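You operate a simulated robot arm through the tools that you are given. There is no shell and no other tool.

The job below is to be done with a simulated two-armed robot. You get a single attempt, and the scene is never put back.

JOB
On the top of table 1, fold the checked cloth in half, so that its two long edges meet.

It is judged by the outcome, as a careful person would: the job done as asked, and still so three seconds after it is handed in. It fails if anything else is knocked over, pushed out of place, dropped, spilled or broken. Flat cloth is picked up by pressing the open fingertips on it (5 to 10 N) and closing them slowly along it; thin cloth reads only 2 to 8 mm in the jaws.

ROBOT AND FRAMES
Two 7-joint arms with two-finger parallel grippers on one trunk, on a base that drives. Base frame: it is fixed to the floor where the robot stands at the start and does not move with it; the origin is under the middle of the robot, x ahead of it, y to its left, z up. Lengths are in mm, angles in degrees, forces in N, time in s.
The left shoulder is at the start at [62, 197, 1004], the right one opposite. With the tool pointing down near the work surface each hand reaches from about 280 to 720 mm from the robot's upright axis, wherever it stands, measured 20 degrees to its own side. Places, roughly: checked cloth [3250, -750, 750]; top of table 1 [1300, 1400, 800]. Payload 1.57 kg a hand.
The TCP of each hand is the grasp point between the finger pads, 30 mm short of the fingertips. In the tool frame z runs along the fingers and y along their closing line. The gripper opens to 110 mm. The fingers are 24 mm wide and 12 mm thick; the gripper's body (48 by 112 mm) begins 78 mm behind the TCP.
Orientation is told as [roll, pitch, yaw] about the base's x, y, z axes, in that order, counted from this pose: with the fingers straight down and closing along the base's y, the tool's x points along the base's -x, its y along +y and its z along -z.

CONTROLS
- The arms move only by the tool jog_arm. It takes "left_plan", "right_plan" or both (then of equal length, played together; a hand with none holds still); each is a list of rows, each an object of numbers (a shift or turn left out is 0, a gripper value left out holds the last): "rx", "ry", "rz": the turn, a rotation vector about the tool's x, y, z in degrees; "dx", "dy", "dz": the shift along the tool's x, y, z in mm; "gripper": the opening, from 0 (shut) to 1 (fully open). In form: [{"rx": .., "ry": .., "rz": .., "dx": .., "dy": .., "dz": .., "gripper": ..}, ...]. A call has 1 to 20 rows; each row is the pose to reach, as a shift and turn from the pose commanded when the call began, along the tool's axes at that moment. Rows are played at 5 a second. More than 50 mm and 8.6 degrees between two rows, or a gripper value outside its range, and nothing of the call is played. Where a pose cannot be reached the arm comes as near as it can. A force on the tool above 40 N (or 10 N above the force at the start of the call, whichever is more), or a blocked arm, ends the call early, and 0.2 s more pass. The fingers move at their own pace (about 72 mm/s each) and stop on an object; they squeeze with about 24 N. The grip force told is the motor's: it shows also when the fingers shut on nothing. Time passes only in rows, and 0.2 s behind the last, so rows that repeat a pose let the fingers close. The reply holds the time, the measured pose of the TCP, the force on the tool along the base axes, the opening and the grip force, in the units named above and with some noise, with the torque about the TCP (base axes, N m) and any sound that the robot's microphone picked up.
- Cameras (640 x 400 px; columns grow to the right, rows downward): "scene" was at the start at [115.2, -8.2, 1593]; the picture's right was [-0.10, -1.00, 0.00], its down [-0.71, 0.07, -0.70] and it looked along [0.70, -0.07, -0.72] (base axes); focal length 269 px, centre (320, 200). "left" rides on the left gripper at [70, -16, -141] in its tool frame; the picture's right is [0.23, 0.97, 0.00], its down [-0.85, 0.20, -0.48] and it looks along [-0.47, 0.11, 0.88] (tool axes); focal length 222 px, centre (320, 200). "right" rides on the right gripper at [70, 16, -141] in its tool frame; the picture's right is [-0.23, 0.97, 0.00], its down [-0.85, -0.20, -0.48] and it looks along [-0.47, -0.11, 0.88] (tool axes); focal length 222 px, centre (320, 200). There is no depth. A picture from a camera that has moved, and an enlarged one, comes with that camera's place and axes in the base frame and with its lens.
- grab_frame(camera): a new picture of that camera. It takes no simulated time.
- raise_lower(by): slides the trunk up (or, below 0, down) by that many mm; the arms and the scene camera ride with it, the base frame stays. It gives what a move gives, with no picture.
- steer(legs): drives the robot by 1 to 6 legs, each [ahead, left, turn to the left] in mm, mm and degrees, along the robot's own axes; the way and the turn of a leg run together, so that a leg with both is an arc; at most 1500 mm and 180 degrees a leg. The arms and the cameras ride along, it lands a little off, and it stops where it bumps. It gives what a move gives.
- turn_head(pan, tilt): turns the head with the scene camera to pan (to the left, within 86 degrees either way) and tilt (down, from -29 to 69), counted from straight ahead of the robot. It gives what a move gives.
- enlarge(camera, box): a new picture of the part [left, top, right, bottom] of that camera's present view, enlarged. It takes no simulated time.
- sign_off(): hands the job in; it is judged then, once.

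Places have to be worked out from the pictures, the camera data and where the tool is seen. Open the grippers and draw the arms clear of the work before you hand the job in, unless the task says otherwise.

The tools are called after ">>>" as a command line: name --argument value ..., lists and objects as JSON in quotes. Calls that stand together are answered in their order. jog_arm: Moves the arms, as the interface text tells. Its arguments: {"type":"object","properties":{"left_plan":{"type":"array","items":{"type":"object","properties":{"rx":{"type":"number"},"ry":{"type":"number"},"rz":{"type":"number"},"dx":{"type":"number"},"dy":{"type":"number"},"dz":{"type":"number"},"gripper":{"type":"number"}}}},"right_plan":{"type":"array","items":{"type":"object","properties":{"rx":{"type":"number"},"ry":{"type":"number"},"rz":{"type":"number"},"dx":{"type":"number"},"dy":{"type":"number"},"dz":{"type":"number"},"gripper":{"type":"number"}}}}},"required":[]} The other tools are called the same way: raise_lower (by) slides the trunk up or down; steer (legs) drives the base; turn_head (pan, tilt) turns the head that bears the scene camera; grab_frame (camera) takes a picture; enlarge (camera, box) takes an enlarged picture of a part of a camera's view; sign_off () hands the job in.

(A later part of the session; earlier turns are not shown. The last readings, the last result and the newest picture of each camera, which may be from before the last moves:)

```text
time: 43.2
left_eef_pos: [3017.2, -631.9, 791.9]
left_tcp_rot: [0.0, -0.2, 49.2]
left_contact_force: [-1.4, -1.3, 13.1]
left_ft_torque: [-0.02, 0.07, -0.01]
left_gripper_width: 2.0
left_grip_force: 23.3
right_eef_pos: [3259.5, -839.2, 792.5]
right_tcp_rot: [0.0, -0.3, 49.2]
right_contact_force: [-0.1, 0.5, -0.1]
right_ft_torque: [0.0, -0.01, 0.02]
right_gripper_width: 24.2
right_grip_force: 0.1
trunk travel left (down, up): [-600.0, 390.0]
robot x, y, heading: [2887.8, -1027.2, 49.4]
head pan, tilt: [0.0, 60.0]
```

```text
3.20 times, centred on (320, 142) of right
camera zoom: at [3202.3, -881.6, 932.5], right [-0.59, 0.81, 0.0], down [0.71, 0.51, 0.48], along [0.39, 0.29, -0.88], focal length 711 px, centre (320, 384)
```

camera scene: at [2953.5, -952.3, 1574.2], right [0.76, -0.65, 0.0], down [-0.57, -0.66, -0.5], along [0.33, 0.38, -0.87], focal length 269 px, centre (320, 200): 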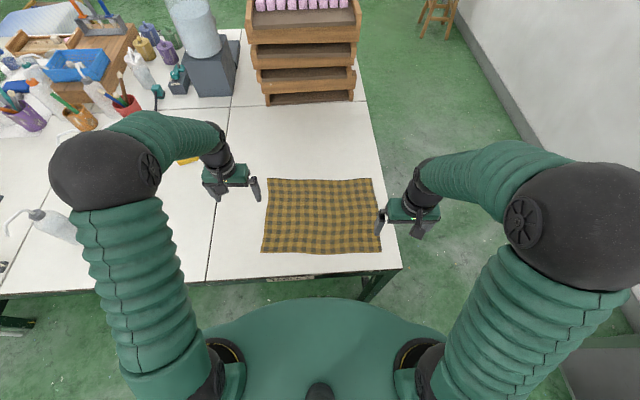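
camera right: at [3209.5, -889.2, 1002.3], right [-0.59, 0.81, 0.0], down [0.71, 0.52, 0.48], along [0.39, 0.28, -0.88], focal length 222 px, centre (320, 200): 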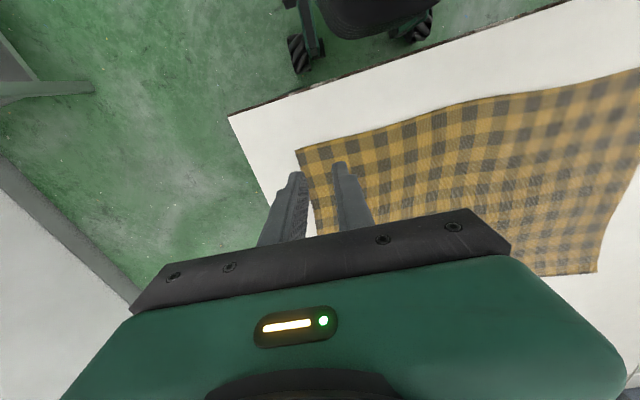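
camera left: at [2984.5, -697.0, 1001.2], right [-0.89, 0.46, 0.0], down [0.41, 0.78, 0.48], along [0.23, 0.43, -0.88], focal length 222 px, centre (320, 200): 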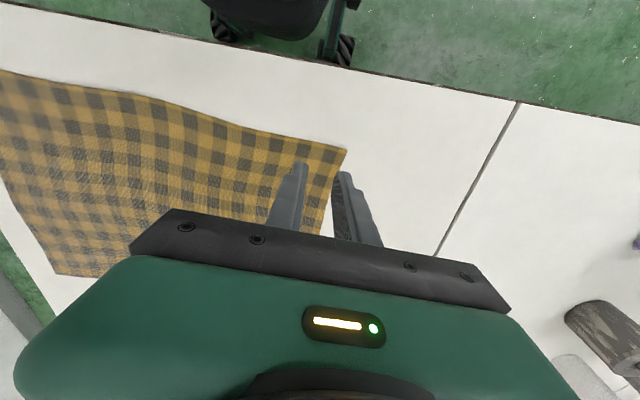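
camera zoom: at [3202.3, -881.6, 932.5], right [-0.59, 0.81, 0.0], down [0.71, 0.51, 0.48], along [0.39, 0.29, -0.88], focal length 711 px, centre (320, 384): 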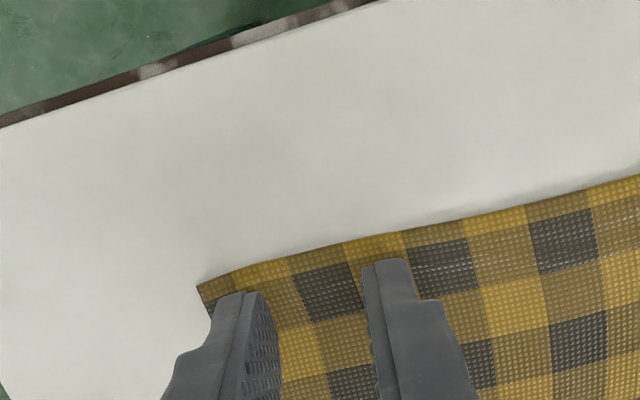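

Both right fingertips are on cloth now but without force yet; I press 0.8 mm more.

>>> jog_arm --right_plan '[{"dz": 0.4}, {"dz": 0.8}, {"dz": 0.8}, {"dz": 0.8}]'

```text
time: 44.2
left_eef_pos: [3017.6, -630.8, 792.2]
left_tcp_rot: [-0.1, -0.4, 49.1]
left_contact_force: [1.5, 0.2, 1.4]
left_ft_torque: [0.01, -0.01, -0.01]
left_gripper_width: 1.9
left_grip_force: 23.1
right_eef_pos: [3259.8, -837.1, 791.1]
right_tcp_rot: [-0.1, -0.3, 49.1]
right_contact_force: [-0.2, -5.6, 21.3]
right_ft_torque: [-0.26, 0.05, 0.02]
right_gripper_width: 24.6
right_grip_force: 0.1
trunk travel left (down, up): [-600.0, 390.0]
robot x, y, heading: [2892.8, -1029.5, 49.3]
head pan, tilt: [0.0, 60.0]
```

Right now reads 21 N; I ease it 0.4 mm to get nearer 10 N.

>>> jog_arm --right_plan '[{"dz": -0.4}, {"dz": -0.4}, {"dz": -0.4}, {"dz": -0.4}]'

```text
time: 45.2
left_eef_pos: [3018.2, -631.8, 791.4]
left_tcp_rot: [0.0, -0.3, 49.2]
left_contact_force: [-1.9, -1.6, 10.1]
left_ft_torque: [-0.05, 0.1, 0.01]
left_gripper_width: 1.9
left_grip_force: 23.9
right_eef_pos: [3259.2, -837.2, 791.1]
right_tcp_rot: [-0.1, -0.3, 49.1]
right_contact_force: [0.7, -1.0, 5.8]
right_ft_torque: [-0.04, -0.05, -0.02]
right_gripper_width: 24.3
right_grip_force: 0.1
trunk travel left (down, up): [-600.0, 390.0]
robot x, y, heading: [2891.4, -1028.7, 49.2]
head pan, tilt: [0.0, 60.0]
```

Right reads 5.8 N; I add 0.15 mm and close the right slowly.

>>> jog_arm --right_plan '[{"dz": 0.15, "gripper": 0.22}, {"dz": 0.15, "gripper": 0.205}, {"dz": 0.15, "gripper": 0.19}, {"dz": 0.15, "gripper": 0.175}, {"dz": 0.15, "gripper": 0.16}, {"dz": 0.15, "gripper": 0.145}, {"dz": 0.15, "gripper": 0.13}, {"dz": 0.15, "gripper": 0.115}, {"dz": 0.15, "gripper": 0.1}, {"dz": 0.15, "gripper": 0.085}, {"dz": 0.15, "gripper": 0.07}, {"dz": 0.15, "gripper": 0.055}, {"dz": 0.15, "gripper": 0.04}, {"dz": 0.15, "gripper": 0.025}, {"dz": 0.15, "gripper": 0.01}, {"dz": 0.15, "gripper": 0.0}, {"dz": 0.15, "gripper": 0.0}, {"dz": 0.15, "gripper": 0.0}]'

>>> enlarge --camera "right" --box '[220, 80, 420, 205]'

>>> enlarge --camera "scene" --box '[240, 160, 400, 260]'

```text
time: 49.0
left_eef_pos: [3018.0, -633.0, 791.6]
left_tcp_rot: [0.0, -0.3, 49.1]
left_contact_force: [0.6, -2.3, 10.1]
left_ft_torque: [-0.09, -0.01, -0.05]
left_gripper_width: 2.0
left_grip_force: 23.2
right_eef_pos: [3258.9, -836.0, 791.4]
right_tcp_rot: [0.1, -0.2, 49.3]
right_contact_force: [-1.9, 1.1, 3.7]
right_ft_torque: [0.01, 0.03, 0.0]
right_gripper_width: 2.1
right_grip_force: 23.6
trunk travel left (down, up): [-600.0, 390.0]
robot x, y, heading: [2887.4, -1028.3, 49.1]
head pan, tilt: [0.0, 60.0]
```

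```text
3.20 times, centred on (320, 142) of right
camera zoom: at [3202.6, -880.2, 932.2], right [-0.59, 0.81, 0.0], down [0.71, 0.51, 0.48], along [0.39, 0.29, -0.88], focal length 711 px, centre (320, 384)
```

zoom: 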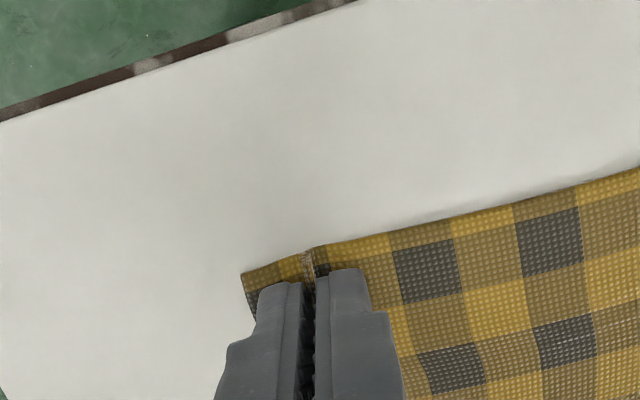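

```text
4.00 times, centred on (320, 210) of scene
camera zoom: at [2951.7, -956.0, 1574.6], right [0.76, -0.65, 0.0], down [-0.57, -0.66, -0.5], along [0.33, 0.38, -0.87], focal length 1076 px, centre (320, 160)
```

zoom: 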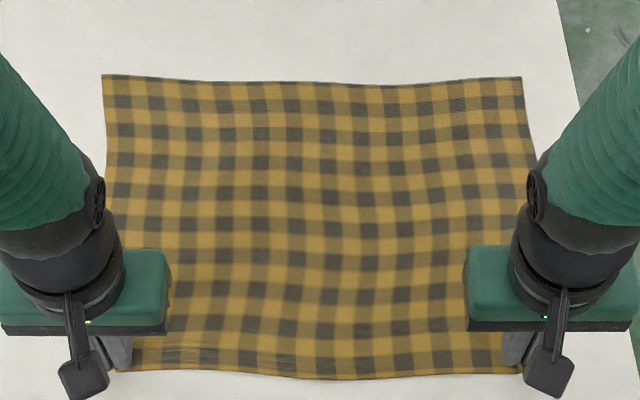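

Both hands now hold cloth (2.0 and 2.1 mm). But the pads reach ~24 mm inside the hem, which would leave the hem tucked back after the fold, so I'd rather re-grip with only ~10 mm of overlap. I open both gently and raise them a little to look.

>>> jog_arm --left_plan '[{"gripper": 0.05}, {"gripper": 0.1}, {"gripper": 0.15}, {"gripper": 0.2}, {"dz": -5, "gripper": 0.22}, {"dx": 6, "dz": -12, "gripper": 0.22}, {"dx": 12, "dz": -12, "gripper": 0.22}, {"dx": 12, "dz": -12, "gripper": 0.22}]' --right_plan '[{"gripper": 0.05}, {"gripper": 0.1}, {"gripper": 0.15}, {"gripper": 0.2}, {"dz": -5, "gripper": 0.22}, {"dx": 6, "dz": -12, "gripper": 0.22}, {"dx": 12, "dz": -12, "gripper": 0.22}, {"dx": 12, "dz": -12, "gripper": 0.22}]'

>>> enlarge --camera "left" --box '[220, 80, 420, 205]'

>>> enlarge --camera "right" --box '[220, 80, 420, 205]'

>>> enlarge --camera "scene" --box '[240, 160, 400, 260]'

```text
time: 50.8
left_eef_pos: [3008.2, -639.7, 804.0]
left_tcp_rot: [0.0, -0.4, 49.2]
left_contact_force: [-0.3, -0.5, -0.4]
left_ft_torque: [0.03, 0.01, 0.0]
left_gripper_width: 24.3
left_grip_force: 0.0
right_eef_pos: [3252.0, -846.3, 801.2]
right_tcp_rot: [0.0, -0.2, 49.2]
right_contact_force: [0.2, 0.0, 0.4]
right_ft_torque: [0.02, 0.01, 0.0]
right_gripper_width: 24.0
right_grip_force: 0.0
trunk travel left (down, up): [-600.0, 390.0]
robot x, y, heading: [2888.9, -1027.6, 49.2]
head pan, tilt: [0.0, 60.0]
```

```text
3.20 times, centred on (320, 142) of left
camera zoom: at [2976.0, -704.0, 943.9], right [-0.89, 0.47, 0.0], down [0.41, 0.78, 0.48], along [0.23, 0.43, -0.88], focal length 711 px, centre (320, 384)
```

zoom: 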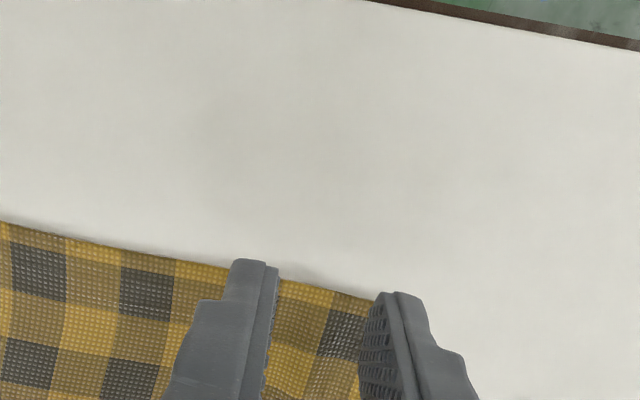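

```text
3.20 times, centred on (320, 142) of right
camera zoom: at [3195.2, -889.7, 942.4], right [-0.59, 0.81, 0.0], down [0.71, 0.52, 0.48], along [0.39, 0.28, -0.88], focal length 711 px, centre (320, 384)
```

zoom: 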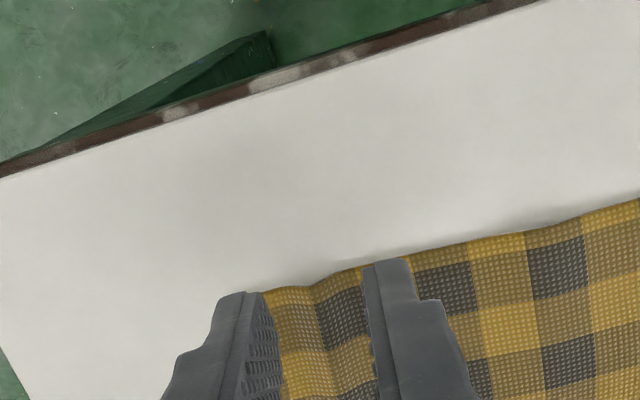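

```text
4.00 times, centred on (320, 210) of scene
camera zoom: at [2953.2, -953.9, 1574.3], right [0.76, -0.65, 0.0], down [-0.57, -0.66, -0.5], along [0.33, 0.38, -0.87], focal length 1076 px, centre (320, 160)
```

zoom: 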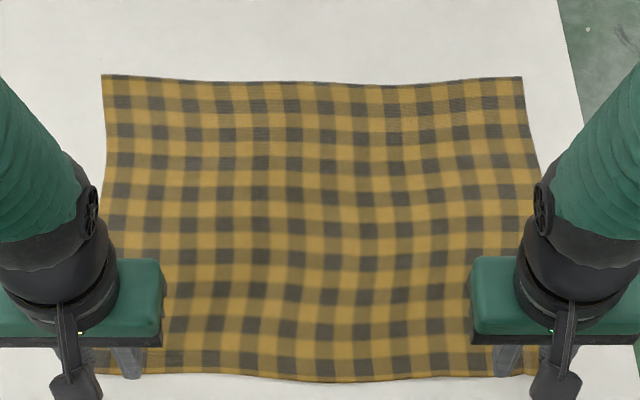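

The cloth springs back flat after release, which is good. I shift the hands a further 6 mm toward the robot (≈10 mm overlap) and inward by 9 mm (left) and 7 mm (right), then come down to just above the cloth.

>>> jog_arm --left_plan '[{"dx": 3, "dy": -5}, {"dx": 6, "dy": -9}, {"dx": 6, "dy": -9, "dz": 5}, {"dx": 6, "dy": -9, "dz": 10}, {"dx": 6, "dy": -9, "dz": 10}]' --right_plan '[{"dx": 3, "dy": 4}, {"dx": 6, "dy": 7}, {"dx": 6, "dy": 7, "dz": 4}, {"dx": 6, "dy": 7, "dz": 8}, {"dx": 6, "dy": 7, "dz": 8}]'

>>> enlarge --camera "left" --box '[220, 80, 420, 205]'

>>> enlarge --camera "right" --box '[220, 80, 420, 205]'

```text
time: 52.0
left_eef_pos: [3012.9, -649.4, 792.5]
left_tcp_rot: [0.0, -0.4, 49.2]
left_contact_force: [-0.8, 0.4, -0.1]
left_ft_torque: [0.01, -0.04, 0.01]
left_gripper_width: 24.1
left_grip_force: 0.1
right_eef_pos: [3243.0, -846.5, 794.9]
right_tcp_rot: [0.1, -0.3, 49.2]
right_contact_force: [0.5, -0.1, -0.6]
right_ft_torque: [0.01, -0.01, -0.01]
right_gripper_width: 24.0
right_grip_force: 0.1
trunk travel left (down, up): [-600.0, 390.0]
robot x, y, heading: [2885.9, -1029.8, 49.1]
head pan, tilt: [0.0, 60.0]
```

```text
3.20 times, centred on (320, 142) of left
camera zoom: at [2980.2, -714.6, 932.8], right [-0.89, 0.46, 0.0], down [0.41, 0.78, 0.48], along [0.23, 0.43, -0.88], focal length 711 px, centre (320, 384)
```

zoom: 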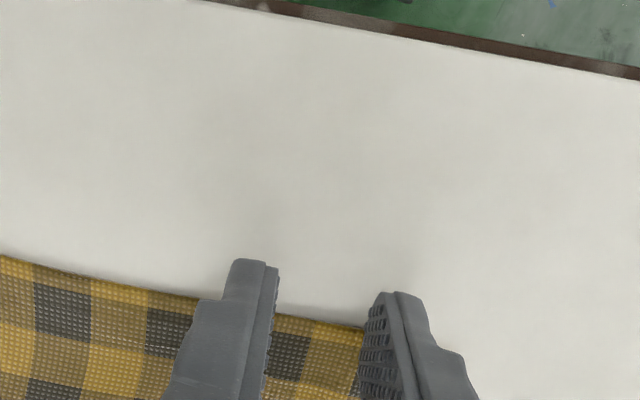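

```text
3.20 times, centred on (320, 142) of right
camera zoom: at [3185.6, -890.0, 935.1], right [-0.59, 0.81, 0.0], down [0.71, 0.52, 0.48], along [0.39, 0.28, -0.88], focal length 711 px, centre (320, 384)
```

zoom: 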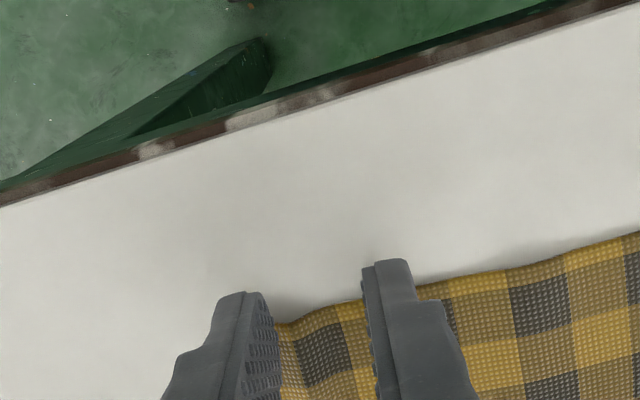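

The hem now lies under the pads with ~13 mm overlap, but the corners are hidden behind the outer fingers, so I shift both hands 5 mm further inward and 2 mm back, then press gently.

>>> jog_arm --left_plan '[{"dx": 1, "dy": -3, "dz": -2}, {"dx": 2, "dy": -5, "dz": -2}, {"dx": 2, "dy": -5, "dz": -1}, {"dx": 2, "dy": -5, "dz": 0}, {"dx": 2, "dy": -5, "dz": 0}, {"dx": 2, "dy": -5, "dz": 0}]' --right_plan '[{"dx": 1, "dy": 3, "dz": -1}, {"dx": 2, "dy": 5, "dz": 0}, {"dx": 2, "dy": 5, "dz": 1}, {"dx": 2, "dy": 5, "dz": 1.8}, {"dx": 2, "dy": 5, "dz": 1.8}, {"dx": 2, "dy": 5, "dz": 1.8}]'

>>> enlarge --camera "left" --box '[220, 80, 420, 205]'

>>> enlarge --camera "right" --box '[220, 80, 420, 205]'

```text
time: 53.4
left_eef_pos: [3015.6, -653.8, 793.3]
left_tcp_rot: [0.0, -0.2, 49.2]
left_contact_force: [0.2, 0.0, 0.0]
left_ft_torque: [0.0, -0.01, 0.01]
left_gripper_width: 24.1
left_grip_force: 0.0
right_eef_pos: [3237.4, -843.5, 792.9]
right_tcp_rot: [-0.1, -0.2, 49.2]
right_contact_force: [0.2, -0.6, 0.1]
right_ft_torque: [-0.02, 0.02, 0.02]
right_gripper_width: 23.9
right_grip_force: 0.1
trunk travel left (down, up): [-600.0, 390.0]
robot x, y, heading: [2885.9, -1027.4, 49.2]
head pan, tilt: [0.0, 60.0]
```

```text
3.20 times, centred on (320, 142) of left
camera zoom: at [2981.7, -718.8, 933.9], right [-0.89, 0.47, 0.0], down [0.41, 0.78, 0.48], along [0.23, 0.43, -0.88], focal length 711 px, centre (320, 384)
```

zoom: 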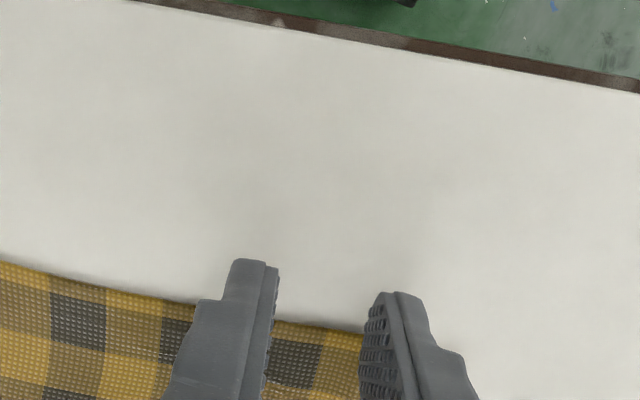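

```text
3.20 times, centred on (320, 142) of right
camera zoom: at [3180.5, -887.1, 932.7], right [-0.59, 0.81, 0.0], down [0.71, 0.52, 0.48], along [0.39, 0.28, -0.88], focal length 711 px, centre (320, 384)
```

zoom: 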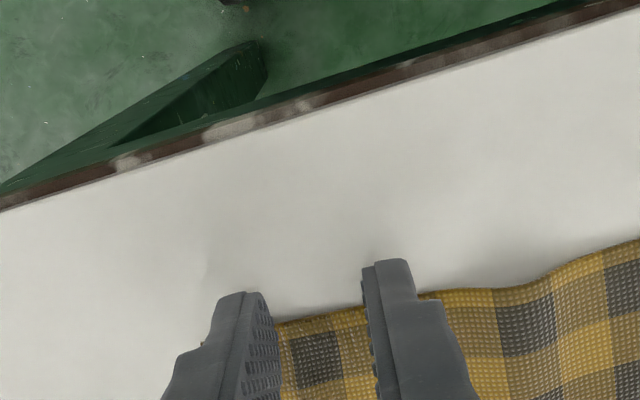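

The pads overlap the hem by about 12 mm and both fingertips are over cloth. I press down in small steps.

>>> jog_arm --left_plan '[{"dz": 0.7}, {"dz": 1.4}, {"dz": 1.4}, {"dz": 1.4}]' --right_plan '[{"dz": 0.5}, {"dz": 0.9}, {"dz": 0.9}, {"dz": 0.9}]'

```text
time: 54.4
left_eef_pos: [3016.3, -654.1, 791.2]
left_tcp_rot: [0.0, -0.3, 49.1]
left_contact_force: [0.6, 0.2, 0.7]
left_ft_torque: [-0.02, -0.03, 0.01]
left_gripper_width: 24.2
left_grip_force: 0.1
right_eef_pos: [3238.2, -843.2, 792.3]
right_tcp_rot: [-0.1, -0.3, 49.1]
right_contact_force: [0.4, 1.7, 2.3]
right_ft_torque: [0.0, 0.04, 0.0]
right_gripper_width: 24.1
right_grip_force: 0.0
trunk travel left (down, up): [-600.0, 390.0]
robot x, y, heading: [2887.9, -1028.5, 49.4]
head pan, tilt: [0.0, 60.0]
```

Right just touches (2 N), left nearly. I press left 0.7 mm and right 0.3 mm more.

>>> jog_arm --left_plan '[{"dz": 0.4}, {"dz": 0.7}, {"dz": 0.7}, {"dz": 0.7}, {"dz": 0.7}]' --right_plan '[{"dz": 0.2}, {"dz": 0.3}, {"dz": 0.3}, {"dz": 0.3}, {"dz": 0.3}]'

```text
time: 55.6
left_eef_pos: [3016.4, -654.3, 791.9]
left_tcp_rot: [0.0, -0.3, 49.2]
left_contact_force: [0.1, 0.5, 2.3]
left_ft_torque: [0.03, -0.02, -0.02]
left_gripper_width: 24.3
left_grip_force: 0.0
right_eef_pos: [3238.1, -844.2, 791.9]
right_tcp_rot: [-0.1, -0.3, 49.2]
right_contact_force: [0.2, 1.3, 9.8]
right_ft_torque: [0.11, -0.06, 0.01]
right_gripper_width: 24.6
right_grip_force: 0.1
trunk travel left (down, up): [-600.0, 390.0]
robot x, y, heading: [2885.0, -1029.5, 49.3]
head pan, tilt: [0.0, 60.0]
```

Right is at 9.8 N; left only 2.3 N, so I press the left 0.5 mm more.

>>> jog_arm --left_plan '[{"dz": 0.5}, {"dz": 0.5}, {"dz": 0.5}, {"dz": 0.5}]' --right_plan '[{"dz": 0}, {"dz": 0}, {"dz": 0}, {"dz": 0}]'

```text
time: 56.6
left_eef_pos: [3016.1, -655.0, 791.3]
left_tcp_rot: [0.0, -0.4, 49.2]
left_contact_force: [-1.5, 4.0, 19.4]
left_ft_torque: [0.26, -0.04, 0.02]
left_gripper_width: 24.3
left_grip_force: 0.2
right_eef_pos: [3237.3, -845.5, 789.7]
right_tcp_rot: [0.0, -0.4, 49.1]
right_contact_force: [0.7, 0.9, 5.0]
right_ft_torque: [0.09, -0.03, 0.0]
right_gripper_width: 24.4
right_grip_force: 0.0
trunk travel left (down, up): [-600.0, 390.0]
robot x, y, heading: [2885.5, -1031.9, 49.2]
head pan, tilt: [0.0, 60.0]
```

Left overshot to 19 N; ease 0.35 mm, right down 0.15 mm.

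>>> jog_arm --left_plan '[{"dz": -0.35}, {"dz": -0.35}, {"dz": -0.35}, {"dz": -0.35}]' --right_plan '[{"dz": 0.15}, {"dz": 0.15}, {"dz": 0.15}, {"dz": 0.15}]'

```text
time: 57.6
left_eef_pos: [3014.9, -655.3, 791.7]
left_tcp_rot: [0.1, -0.4, 49.2]
left_contact_force: [-0.8, 5.2, 19.6]
left_ft_torque: [0.27, -0.11, 0.04]
left_gripper_width: 24.0
left_grip_force: 0.1
right_eef_pos: [3238.2, -845.6, 790.4]
right_tcp_rot: [0.0, -0.3, 49.2]
right_contact_force: [-1.4, 0.1, 4.0]
right_ft_torque: [0.04, 0.0, -0.01]
right_gripper_width: 24.4
right_grip_force: 0.0
trunk travel left (down, up): [-600.0, 390.0]
robot x, y, heading: [2883.6, -1032.9, 49.1]
head pan, tilt: [0.0, 60.0]
```

Left is still 19.6 N, right 4 N; another correction: left up 0.4, right down 0.2.

>>> jog_arm --left_plan '[{"dz": -0.4}, {"dz": -0.4}, {"dz": -0.4}, {"dz": -0.4}, {"dz": -0.4}]' --right_plan '[{"dz": 0.2}, {"dz": 0.2}, {"dz": 0.2}, {"dz": 0.2}, {"dz": 0.2}]'

```text
time: 58.8
left_eef_pos: [3015.6, -654.9, 791.8]
left_tcp_rot: [0.0, -0.2, 49.0]
left_contact_force: [0.8, 0.6, 7.6]
left_ft_torque: [0.11, -0.09, -0.01]
left_gripper_width: 24.3
left_grip_force: 0.0
right_eef_pos: [3237.0, -845.1, 791.4]
right_tcp_rot: [0.0, -0.3, 49.2]
right_contact_force: [-1.9, -0.7, 13.2]
right_ft_torque: [0.02, 0.04, -0.02]
right_gripper_width: 24.4
right_grip_force: 0.1
trunk travel left (down, up): [-600.0, 390.0]
robot x, y, heading: [2886.2, -1030.6, 49.2]
head pan, tilt: [0.0, 60.0]
```

Left 7.6 N, right 13 N: I ease the right by 0.15 mm and close both slowly now.

>>> jog_arm --left_plan '[{"gripper": 0.22}, {"gripper": 0.205}, {"gripper": 0.19}, {"gripper": 0.175}, {"gripper": 0.16}, {"gripper": 0.145}, {"gripper": 0.13}, {"gripper": 0.115}, {"gripper": 0.1}, {"gripper": 0.085}, {"gripper": 0.07}, {"gripper": 0.055}, {"gripper": 0.04}, {"gripper": 0.025}, {"gripper": 0.01}, {"gripper": 0.0}, {"gripper": 0.0}, {"gripper": 0.0}]' --right_plan '[{"dz": -0.15, "gripper": 0.22}, {"dz": -0.15, "gripper": 0.205}, {"dz": -0.15, "gripper": 0.19}, {"dz": -0.15, "gripper": 0.175}, {"dz": -0.15, "gripper": 0.16}, {"dz": -0.15, "gripper": 0.145}, {"dz": -0.15, "gripper": 0.13}, {"dz": -0.15, "gripper": 0.115}, {"dz": -0.15, "gripper": 0.1}, {"dz": -0.15, "gripper": 0.085}, {"dz": -0.15, "gripper": 0.07}, {"dz": -0.15, "gripper": 0.055}, {"dz": -0.15, "gripper": 0.04}, {"dz": -0.15, "gripper": 0.025}, {"dz": -0.15, "gripper": 0.01}, {"dz": -0.15, "gripper": 0.0}, {"dz": -0.15, "gripper": 0.0}, {"dz": -0.15, "gripper": 0.0}]'

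>>> enlarge --camera "left" --box '[220, 80, 420, 205]'

>>> enlarge --camera "right" --box '[220, 80, 420, 205]'

>>> enlarge --camera "scene" --box '[240, 160, 400, 260]'

```text
time: 62.6
left_eef_pos: [3016.0, -655.1, 791.5]
left_tcp_rot: [0.0, -0.3, 49.2]
left_contact_force: [1.1, -0.6, 9.5]
left_ft_torque: [0.06, -0.1, -0.02]
left_gripper_width: 1.9
left_grip_force: 23.8
right_eef_pos: [3237.8, -844.7, 792.0]
right_tcp_rot: [0.0, -0.3, 49.2]
right_contact_force: [-0.6, 0.7, 4.0]
right_ft_torque: [0.04, 0.02, 0.01]
right_gripper_width: 1.9
right_grip_force: 23.8
trunk travel left (down, up): [-600.0, 390.0]
robot x, y, heading: [2888.0, -1033.7, 49.5]
head pan, tilt: [0.0, 60.0]
```

```text
3.20 times, centred on (320, 142) of left
camera zoom: at [2982.7, -719.9, 931.6], right [-0.89, 0.47, 0.0], down [0.41, 0.78, 0.48], along [0.23, 0.43, -0.88], focal length 711 px, centre (320, 384)
```

zoom: 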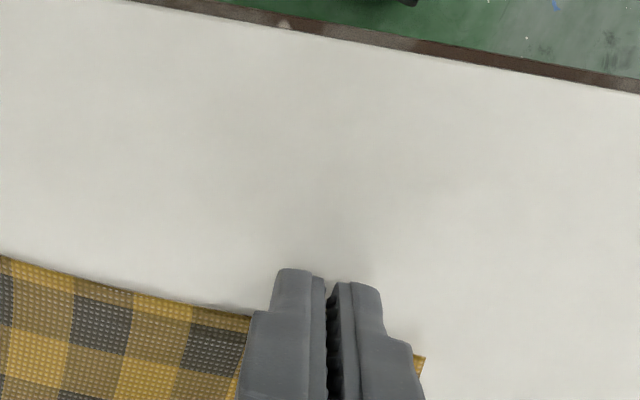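

```text
3.20 times, centred on (320, 142) of right
camera zoom: at [3180.4, -888.5, 932.0], right [-0.59, 0.81, 0.0], down [0.71, 0.51, 0.48], along [0.39, 0.29, -0.88], focal length 711 px, centre (320, 384)
```

zoom: 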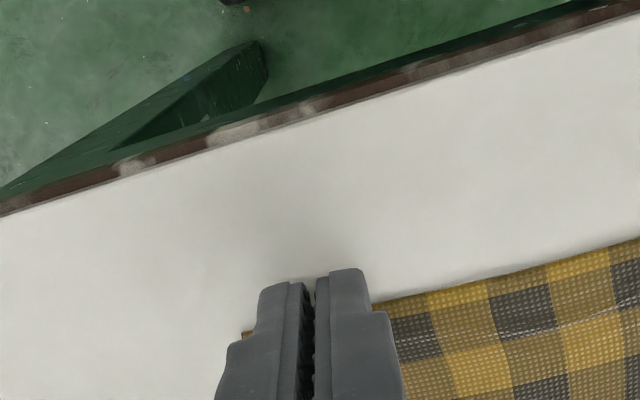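

```text
4.00 times, centred on (320, 210) of scene
camera zoom: at [2952.0, -955.8, 1574.6], right [0.76, -0.65, 0.0], down [-0.57, -0.66, -0.5], along [0.33, 0.38, -0.87], focal length 1076 px, centre (320, 160)
```

zoom: 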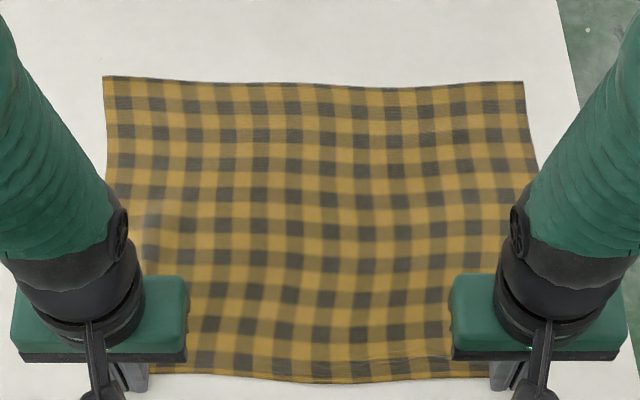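

Both hands now hold the hem (1.9 mm each) with ~12 mm overlap; hem at F≈271, far edge at F≈555 (from camera), so the fold line is at ≈413. I start the arc, lifting and moving forward around the fold line, and check halfway up that both corners came along.

>>> jog_arm --left_plan '[{"dx": -0.5, "dz": -10.9}, {"dx": -2, "dz": -21.7}, {"dx": -4.5, "dz": -32.4}, {"dx": -8, "dz": -42.8}, {"dx": -12.4, "dz": -52.8}, {"dx": -17.7, "dz": -62.5}, {"dx": -23.9, "dz": -71.7}, {"dx": -30.9, "dz": -80.3}]' --right_plan '[{"dx": -0.5, "dz": -10.9}, {"dx": -2, "dz": -21.7}, {"dx": -4.5, "dz": -32.4}, {"dx": -8, "dz": -42.8}, {"dx": -12.4, "dz": -52.8}, {"dx": -17.7, "dz": -62.5}, {"dx": -23.9, "dz": -71.7}, {"dx": -30.9, "dz": -80.3}]'

>>> enlarge --camera "scene" --box '[220, 140, 420, 265]'

>>> grab_frame --camera "left"

>>> grab_frame --camera "right"

```text
time: 64.4
left_eef_pos: [3037.3, -631.1, 871.5]
left_tcp_rot: [-0.1, -0.3, 49.1]
left_contact_force: [0.2, -0.4, -0.5]
left_ft_torque: [-0.02, -0.02, -0.02]
left_gripper_width: 1.8
left_grip_force: 23.8
right_eef_pos: [3258.8, -820.1, 873.6]
right_tcp_rot: [0.1, -0.2, 49.2]
right_contact_force: [0.0, 0.7, -0.2]
right_ft_torque: [0.01, 0.0, 0.0]
right_gripper_width: 2.2
right_grip_force: 23.7
trunk travel left (down, up): [-600.0, 390.0]
robot x, y, heading: [2886.2, -1027.8, 48.9]
head pan, tilt: [0.0, 60.0]
```

```text
3.20 times, centred on (320, 202) of scene
camera zoom: at [2952.8, -954.3, 1574.4], right [0.76, -0.65, 0.0], down [-0.57, -0.66, -0.5], along [0.33, 0.38, -0.87], focal length 861 px, centre (320, 192)
```

zoom: 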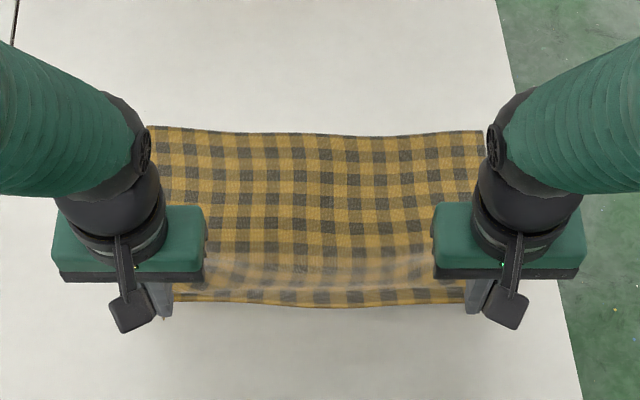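

```text
taken
camera left: at [3003.3, -695.3, 1011.4], right [-0.89, 0.47, 0.0], down [0.41, 0.78, 0.48], along [0.23, 0.43, -0.88], focal length 222 px, centre (320, 200)
```

left: 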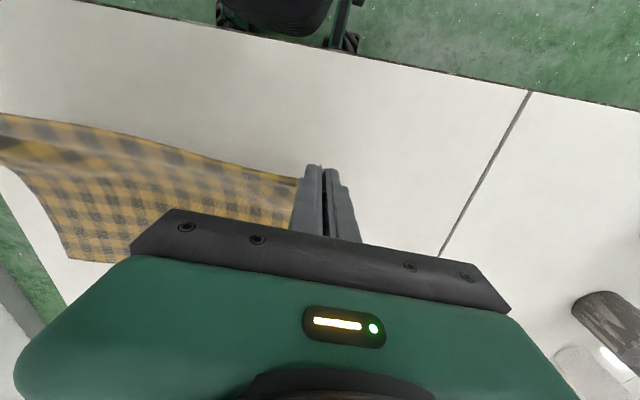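

```text
taken
camera right: at [3201.2, -863.4, 1013.7], right [-0.59, 0.81, 0.0], down [0.71, 0.52, 0.48], along [0.39, 0.28, -0.88], focal length 222 px, centre (320, 200)
```

right: 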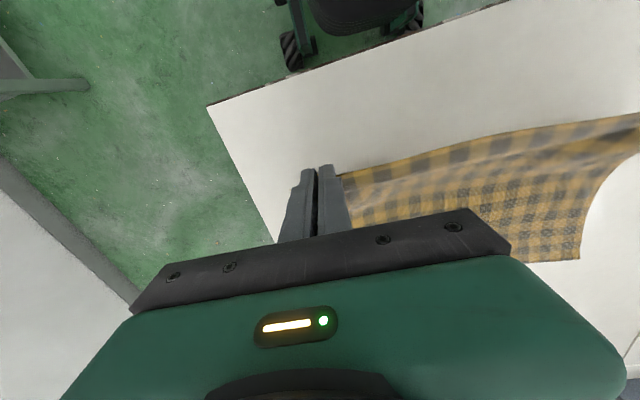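

Both corners are held, and the far half has stayed put. I continue the arc over the fold line and down the other side.

>>> jog_arm --left_plan '[{"dx": -7.8, "dz": -8.1}, {"dx": -16.3, "dz": -15.5}, {"dx": -25.4, "dz": -22.1}, {"dx": -35.1, "dz": -28}, {"dx": -45.3, "dz": -33}, {"dx": -56, "dz": -37.2}, {"dx": -66.9, "dz": -40.4}, {"dx": -78.2, "dz": -42.8}, {"dx": -89.6, "dz": -44.2}, {"dx": -101.1, "dz": -44.7, "dy": 1}, {"dx": -112.6, "dz": -44.2, "dy": 2}, {"dx": -124, "dz": -42.8, "dy": 3}, {"dx": -135.3, "dz": -40.4, "dy": 3}, {"dx": -146.2, "dz": -37.2, "dy": 3}, {"dx": -156.9, "dz": -33, "dy": 3}, {"dx": -167.1, "dz": -28, "dy": 3}, {"dx": -176.8, "dz": -22.1, "dy": 3}, {"dx": -185.9, "dz": -15.5, "dy": 3}, {"dx": -194.4, "dz": -8.1, "dy": 3}, {"dx": -202.2, "dz": 0, "dy": 3}]' --right_plan '[{"dx": -7.8, "dz": -8.1}, {"dx": -16.3, "dz": -15.5}, {"dx": -25.4, "dz": -22.1}, {"dx": -35.1, "dz": -28}, {"dx": -45.3, "dz": -33}, {"dx": -56, "dz": -37.2}, {"dx": -66.9, "dz": -40.4}, {"dx": -78.2, "dz": -42.8}, {"dx": -89.6, "dz": -44.2}, {"dx": -101.1, "dz": -44.7, "dy": 1}, {"dx": -112.6, "dz": -44.2, "dy": 2}, {"dx": -124, "dz": -42.8, "dy": 3}, {"dx": -135.3, "dz": -40.4, "dy": 3}, {"dx": -146.2, "dz": -37.2, "dy": 3}, {"dx": -156.9, "dz": -33, "dy": 3}, {"dx": -167.1, "dz": -28, "dy": 3}, {"dx": -176.8, "dz": -22.1, "dy": 3}, {"dx": -185.9, "dz": -15.5, "dy": 3}, {"dx": -194.4, "dz": -8.1, "dy": 3}, {"dx": -202.2, "dz": 0, "dy": 3}]'

>>> enlarge --camera "scene" --box '[220, 140, 420, 265]'

>>> grab_frame --camera "left"

>>> grab_frame --camera "right"

```text
time: 68.6
left_eef_pos: [3166.2, -476.2, 873.4]
left_tcp_rot: [0.0, -0.1, 49.2]
left_contact_force: [1.9, -0.3, -0.6]
left_ft_torque: [-0.03, 0.0, -0.01]
left_gripper_width: 1.5
left_grip_force: 23.4
right_eef_pos: [3390.6, -665.2, 872.3]
right_tcp_rot: [0.0, -0.3, 49.3]
right_contact_force: [-0.7, 0.5, 0.6]
right_ft_torque: [-0.01, 0.06, 0.02]
right_gripper_width: 1.9
right_grip_force: 23.8
trunk travel left (down, up): [-600.0, 390.0]
robot x, y, heading: [2885.6, -1030.6, 49.1]
head pan, tilt: [0.0, 60.0]
```

```text
3.20 times, centred on (320, 202) of scene
camera zoom: at [2955.1, -951.7, 1574.2], right [0.76, -0.65, 0.0], down [-0.57, -0.66, -0.5], along [0.32, 0.38, -0.87], focal length 861 px, centre (320, 192)
```

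zoom: 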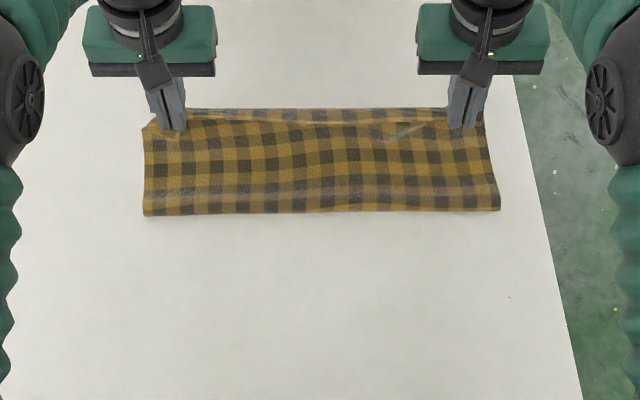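

```text
taken
camera left: at [3132.7, -540.3, 1013.9], right [-0.89, 0.47, 0.0], down [0.41, 0.78, 0.48], along [0.23, 0.43, -0.88], focal length 222 px, centre (320, 200)
```

left: 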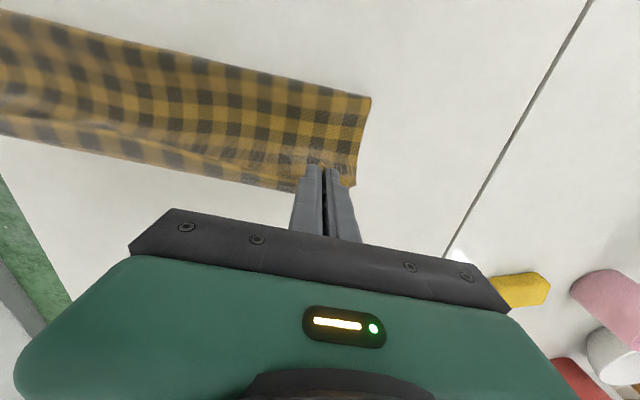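

```text
taken
camera right: at [3333.4, -708.9, 1013.1], right [-0.59, 0.81, 0.0], down [0.71, 0.52, 0.48], along [0.39, 0.28, -0.88], focal length 222 px, centre (320, 200)
```

right: 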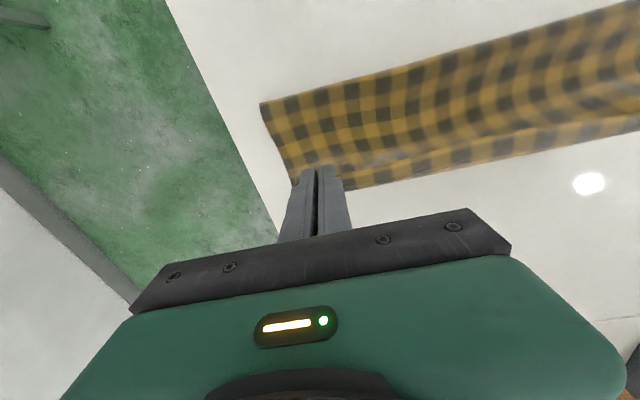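

The fold is forming well: the far edge hasn't moved (F≈559 by the left hand camera), and the hands are at F≈500, 80 mm up. I come down the rest of the arc while leaning the fingertips back toward me, so the hem rolls over; first the upper part, to check that the lean is reachable.

>>> jog_arm --left_plan '[{"dx": -8.6, "dz": 8.6, "ry": 3}, {"dx": -16.4, "dz": 17.8, "ry": 6}, {"dx": -23.3, "dz": 27.5, "ry": 9}, {"dx": -29.3, "dz": 37.5, "ry": 12}, {"dx": -34.4, "dz": 47.9, "ry": 15}, {"dx": -34.4, "dz": 47.9, "ry": 15}]' --right_plan '[{"dx": -8.6, "dz": 8.6, "ry": 3}, {"dx": -16.4, "dz": 17.8, "ry": 6}, {"dx": -23.3, "dz": 27.5, "ry": 9}, {"dx": -29.3, "dz": 37.5, "ry": 12}, {"dx": -34.4, "dz": 47.9, "ry": 15}, {"dx": -34.4, "dz": 47.9, "ry": 15}]'

>>> enlarge --camera "scene" --box '[220, 120, 420, 245]'

>>> grab_frame --camera "left"

>>> grab_frame --camera "right"

```text
time: 70.0
left_eef_pos: [3179.6, -461.2, 826.4]
left_tcp_rot: [-0.1, 14.9, 49.2]
left_contact_force: [1.4, -0.9, 0.3]
left_ft_torque: [-0.06, -0.07, 0.0]
left_gripper_width: 1.5
left_grip_force: 23.7
left hand out of reach, approached as far as the arm can: row 5, 6
right_eef_pos: [3400.3, -653.4, 825.7]
right_tcp_rot: [0.0, 15.1, 49.1]
right_contact_force: [-1.5, 1.6, -0.4]
right_ft_torque: [0.03, 0.04, 0.03]
right_gripper_width: 2.1
right_grip_force: 23.9
right hand out of reach, approached as far as the arm can: row 5, 6
trunk travel left (down, up): [-600.0, 390.0]
robot x, y, heading: [2887.8, -1029.4, 49.1]
head pan, tilt: [0.0, 60.0]
```

```text
3.20 times, centred on (320, 182) of scene
camera zoom: at [2955.7, -951.0, 1574.1], right [0.76, -0.65, 0.0], down [-0.57, -0.66, -0.5], along [0.32, 0.38, -0.87], focal length 861 px, centre (320, 256)
```

zoom: 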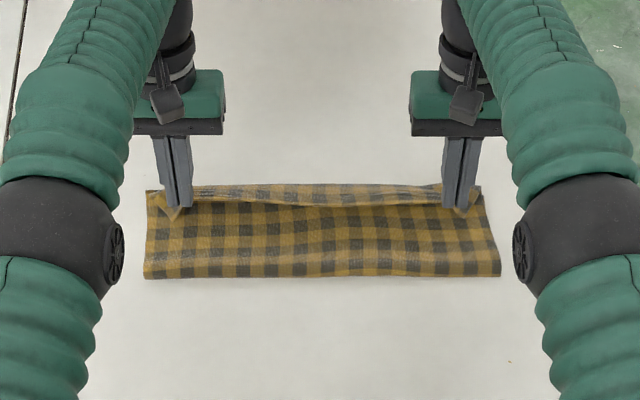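

```text
taken
camera left: at [3171.5, -495.6, 979.5], right [-0.88, 0.47, 0.06], down [0.47, 0.85, 0.24], along [0.06, 0.24, -0.97], focal length 222 px, centre (320, 200)
```

left: 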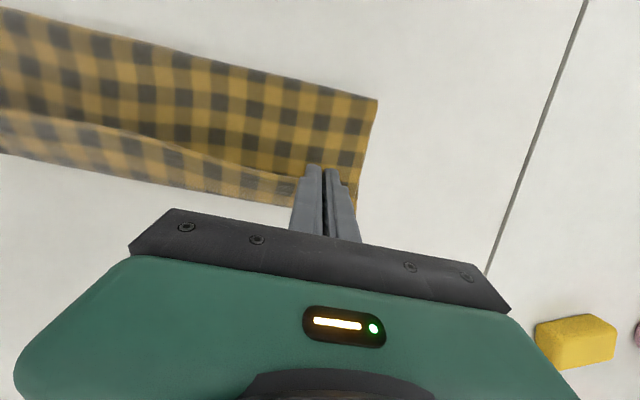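

```text
taken
camera right: at [3369.5, -667.6, 979.3], right [-0.59, 0.8, -0.06], down [0.77, 0.59, 0.24], along [0.23, 0.1, -0.97], focal length 222 px, centre (320, 200)
```

right: 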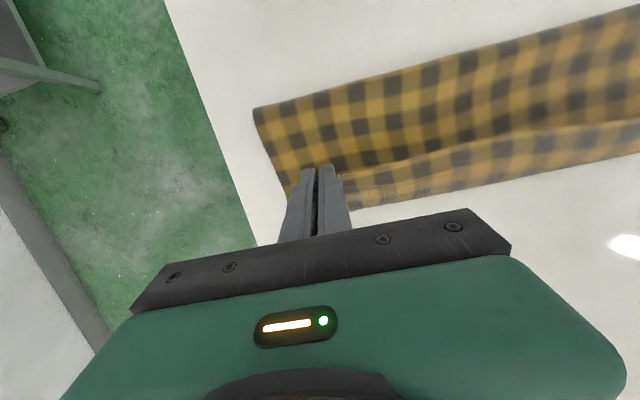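

The 15° lean is at the edge of reach (hands stuck at F≈517), so I return the tools to vertical at this height before finishing the arc.

>>> jog_arm --left_plan '[{"dx": 2.5, "dz": 0.7, "ry": -5}, {"dx": 5, "dz": 1.4, "ry": -10}, {"dx": 7.7, "dz": 2.1, "ry": -15}, {"dx": 7.7, "dz": 2.1, "ry": -15}, {"dx": 7.7, "dz": 2.1, "ry": -15}]' --right_plan '[{"dx": 2.5, "dz": 0.7, "ry": -5}, {"dx": 5, "dz": 1.4, "ry": -10}, {"dx": 7.7, "dz": 2.1, "ry": -15}, {"dx": 7.7, "dz": 2.1, "ry": -15}, {"dx": 7.7, "dz": 2.1, "ry": -15}]'

>>> enlarge --camera "scene" --box '[220, 120, 420, 245]'

>>> grab_frame --camera "left"

>>> grab_frame --camera "right"

```text
time: 71.2
left_eef_pos: [3171.1, -469.3, 828.7]
left_tcp_rot: [0.1, -0.4, 49.1]
left_contact_force: [1.3, -1.3, -0.1]
left_ft_torque: [0.0, -0.04, -0.04]
left_gripper_width: 1.6
left_grip_force: 23.5
right_eef_pos: [3393.5, -661.6, 825.6]
right_tcp_rot: [0.0, -0.2, 49.2]
right_contact_force: [-0.8, 2.2, 0.2]
right_ft_torque: [0.01, 0.04, 0.02]
right_gripper_width: 1.9
right_grip_force: 23.9
trunk travel left (down, up): [-600.0, 390.0]
robot x, y, heading: [2885.8, -1029.9, 49.4]
head pan, tilt: [0.0, 60.0]
```

```text
3.20 times, centred on (320, 182) of scene
camera zoom: at [2954.6, -952.3, 1574.2], right [0.76, -0.65, 0.0], down [-0.57, -0.66, -0.5], along [0.32, 0.38, -0.87], focal length 861 px, centre (320, 256)
```

zoom: 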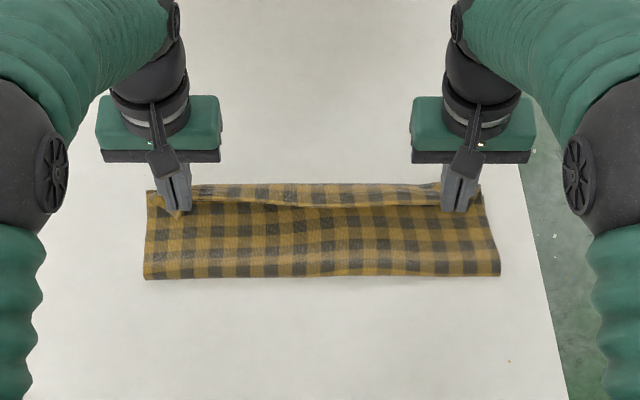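

```text
taken
camera left: at [3138.1, -533.3, 968.4], right [-0.89, 0.47, 0.0], down [0.41, 0.78, 0.48], along [0.23, 0.43, -0.88], focal length 222 px, centre (320, 200)
```

left: 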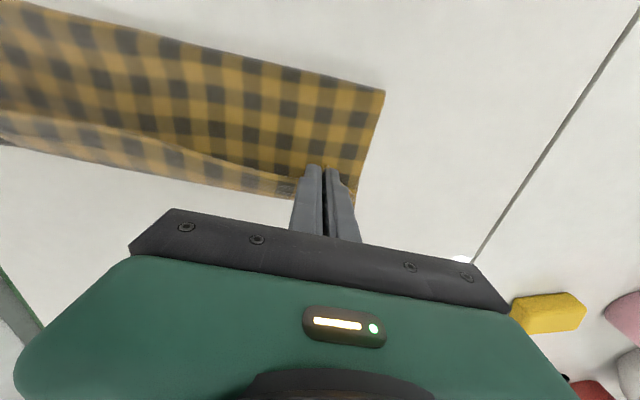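

```text
taken
camera right: at [3336.1, -704.2, 967.2], right [-0.59, 0.81, 0.0], down [0.71, 0.52, 0.48], along [0.39, 0.28, -0.88], focal length 222 px, centre (320, 200)
```

right: 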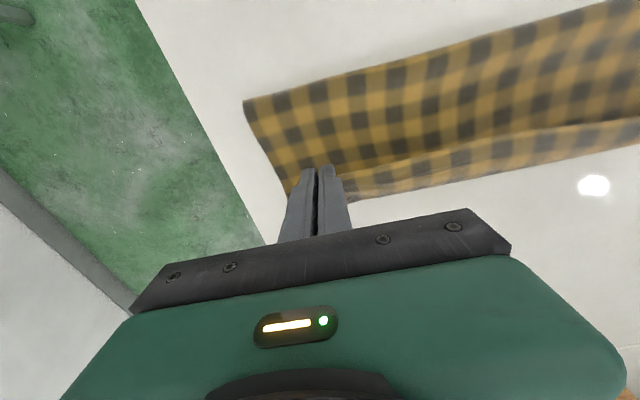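

Now vertical at F≈507, z≈827, far edge still at F≈553. I finish: forward 27 mm and down to about 4 mm above the surface.

>>> jog_arm --left_plan '[{"dx": -6, "dz": 5}, {"dx": -12, "dz": 10}, {"dx": -17, "dz": 16}, {"dx": -21, "dz": 21}, {"dx": -25, "dz": 26}, {"dx": -27, "dz": 30}, {"dx": -27, "dz": 31}, {"dx": -27, "dz": 31}]' --right_plan '[{"dx": -6, "dz": 5}, {"dx": -12, "dz": 10}, {"dx": -17, "dz": 16}, {"dx": -21, "dz": 21}, {"dx": -25, "dz": 26}, {"dx": -27, "dz": 29}, {"dx": -27, "dz": 30}, {"dx": -27, "dz": 30}]'

>>> enlarge --camera "scene" --box '[220, 120, 420, 245]'

>>> enlarge --camera "left" --box '[160, 60, 400, 210]'

>>> enlarge --camera "right" --box '[240, 60, 480, 210]'

```text
time: 73.0
left_eef_pos: [3188.5, -447.9, 797.7]
left_tcp_rot: [0.0, -0.4, 49.1]
left_contact_force: [1.1, -2.2, 0.7]
left_ft_torque: [-0.05, -0.06, -0.03]
left_gripper_width: 1.7
left_grip_force: 23.4
right_eef_pos: [3412.8, -641.2, 796.8]
right_tcp_rot: [0.0, -0.2, 49.3]
right_contact_force: [-2.6, 1.0, -0.5]
right_ft_torque: [0.07, 0.03, 0.05]
right_gripper_width: 2.2
right_grip_force: 23.8
trunk travel left (down, up): [-600.0, 390.0]
robot x, y, heading: [2886.4, -1030.9, 49.3]
head pan, tilt: [0.0, 60.0]
```

```text
3.20 times, centred on (320, 182) of scene
camera zoom: at [2954.3, -952.5, 1574.2], right [0.76, -0.65, 0.0], down [-0.57, -0.66, -0.5], along [0.32, 0.38, -0.87], focal length 861 px, centre (320, 256)
```

zoom: 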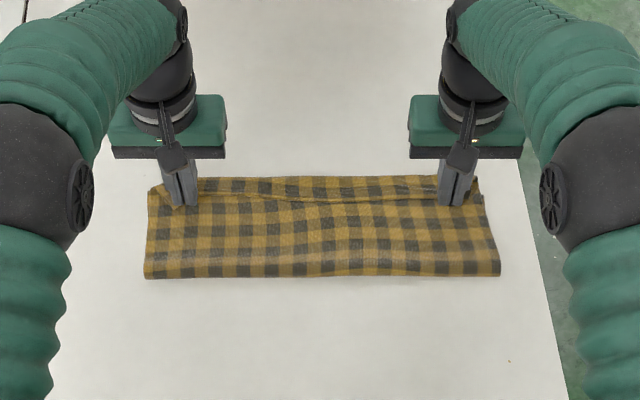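

```text
2.67 times, centred on (280, 135) of left
camera zoom: at [3155.5, -513.7, 938.7], right [-0.89, 0.47, 0.0], down [0.41, 0.78, 0.48], along [0.23, 0.43, -0.88], focal length 592 px, centre (427, 373)
```

zoom: 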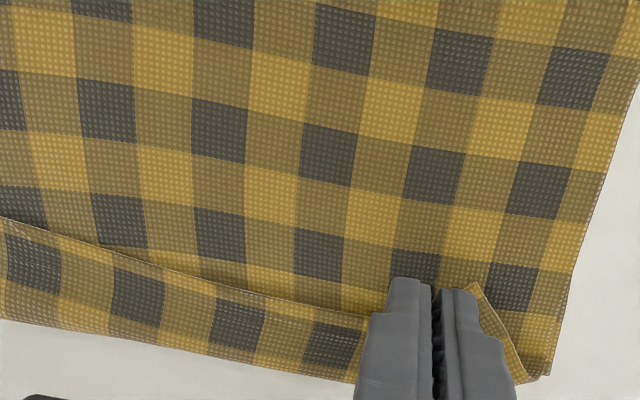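

```text
2.67 times, centred on (360, 135) of right
camera zoom: at [3355.7, -684.8, 937.4], right [-0.59, 0.81, 0.0], down [0.71, 0.52, 0.48], along [0.39, 0.28, -0.88], focal length 592 px, centre (213, 373)
```

zoom: 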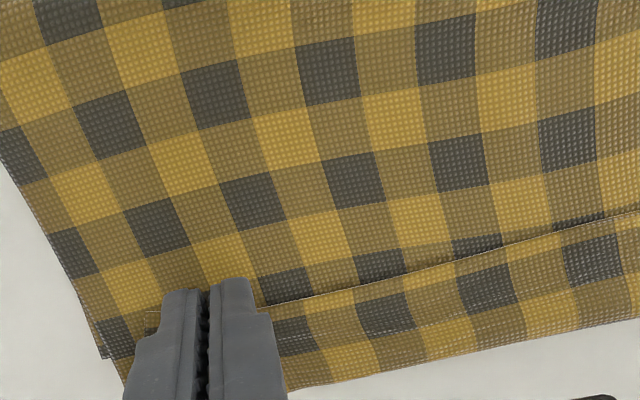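

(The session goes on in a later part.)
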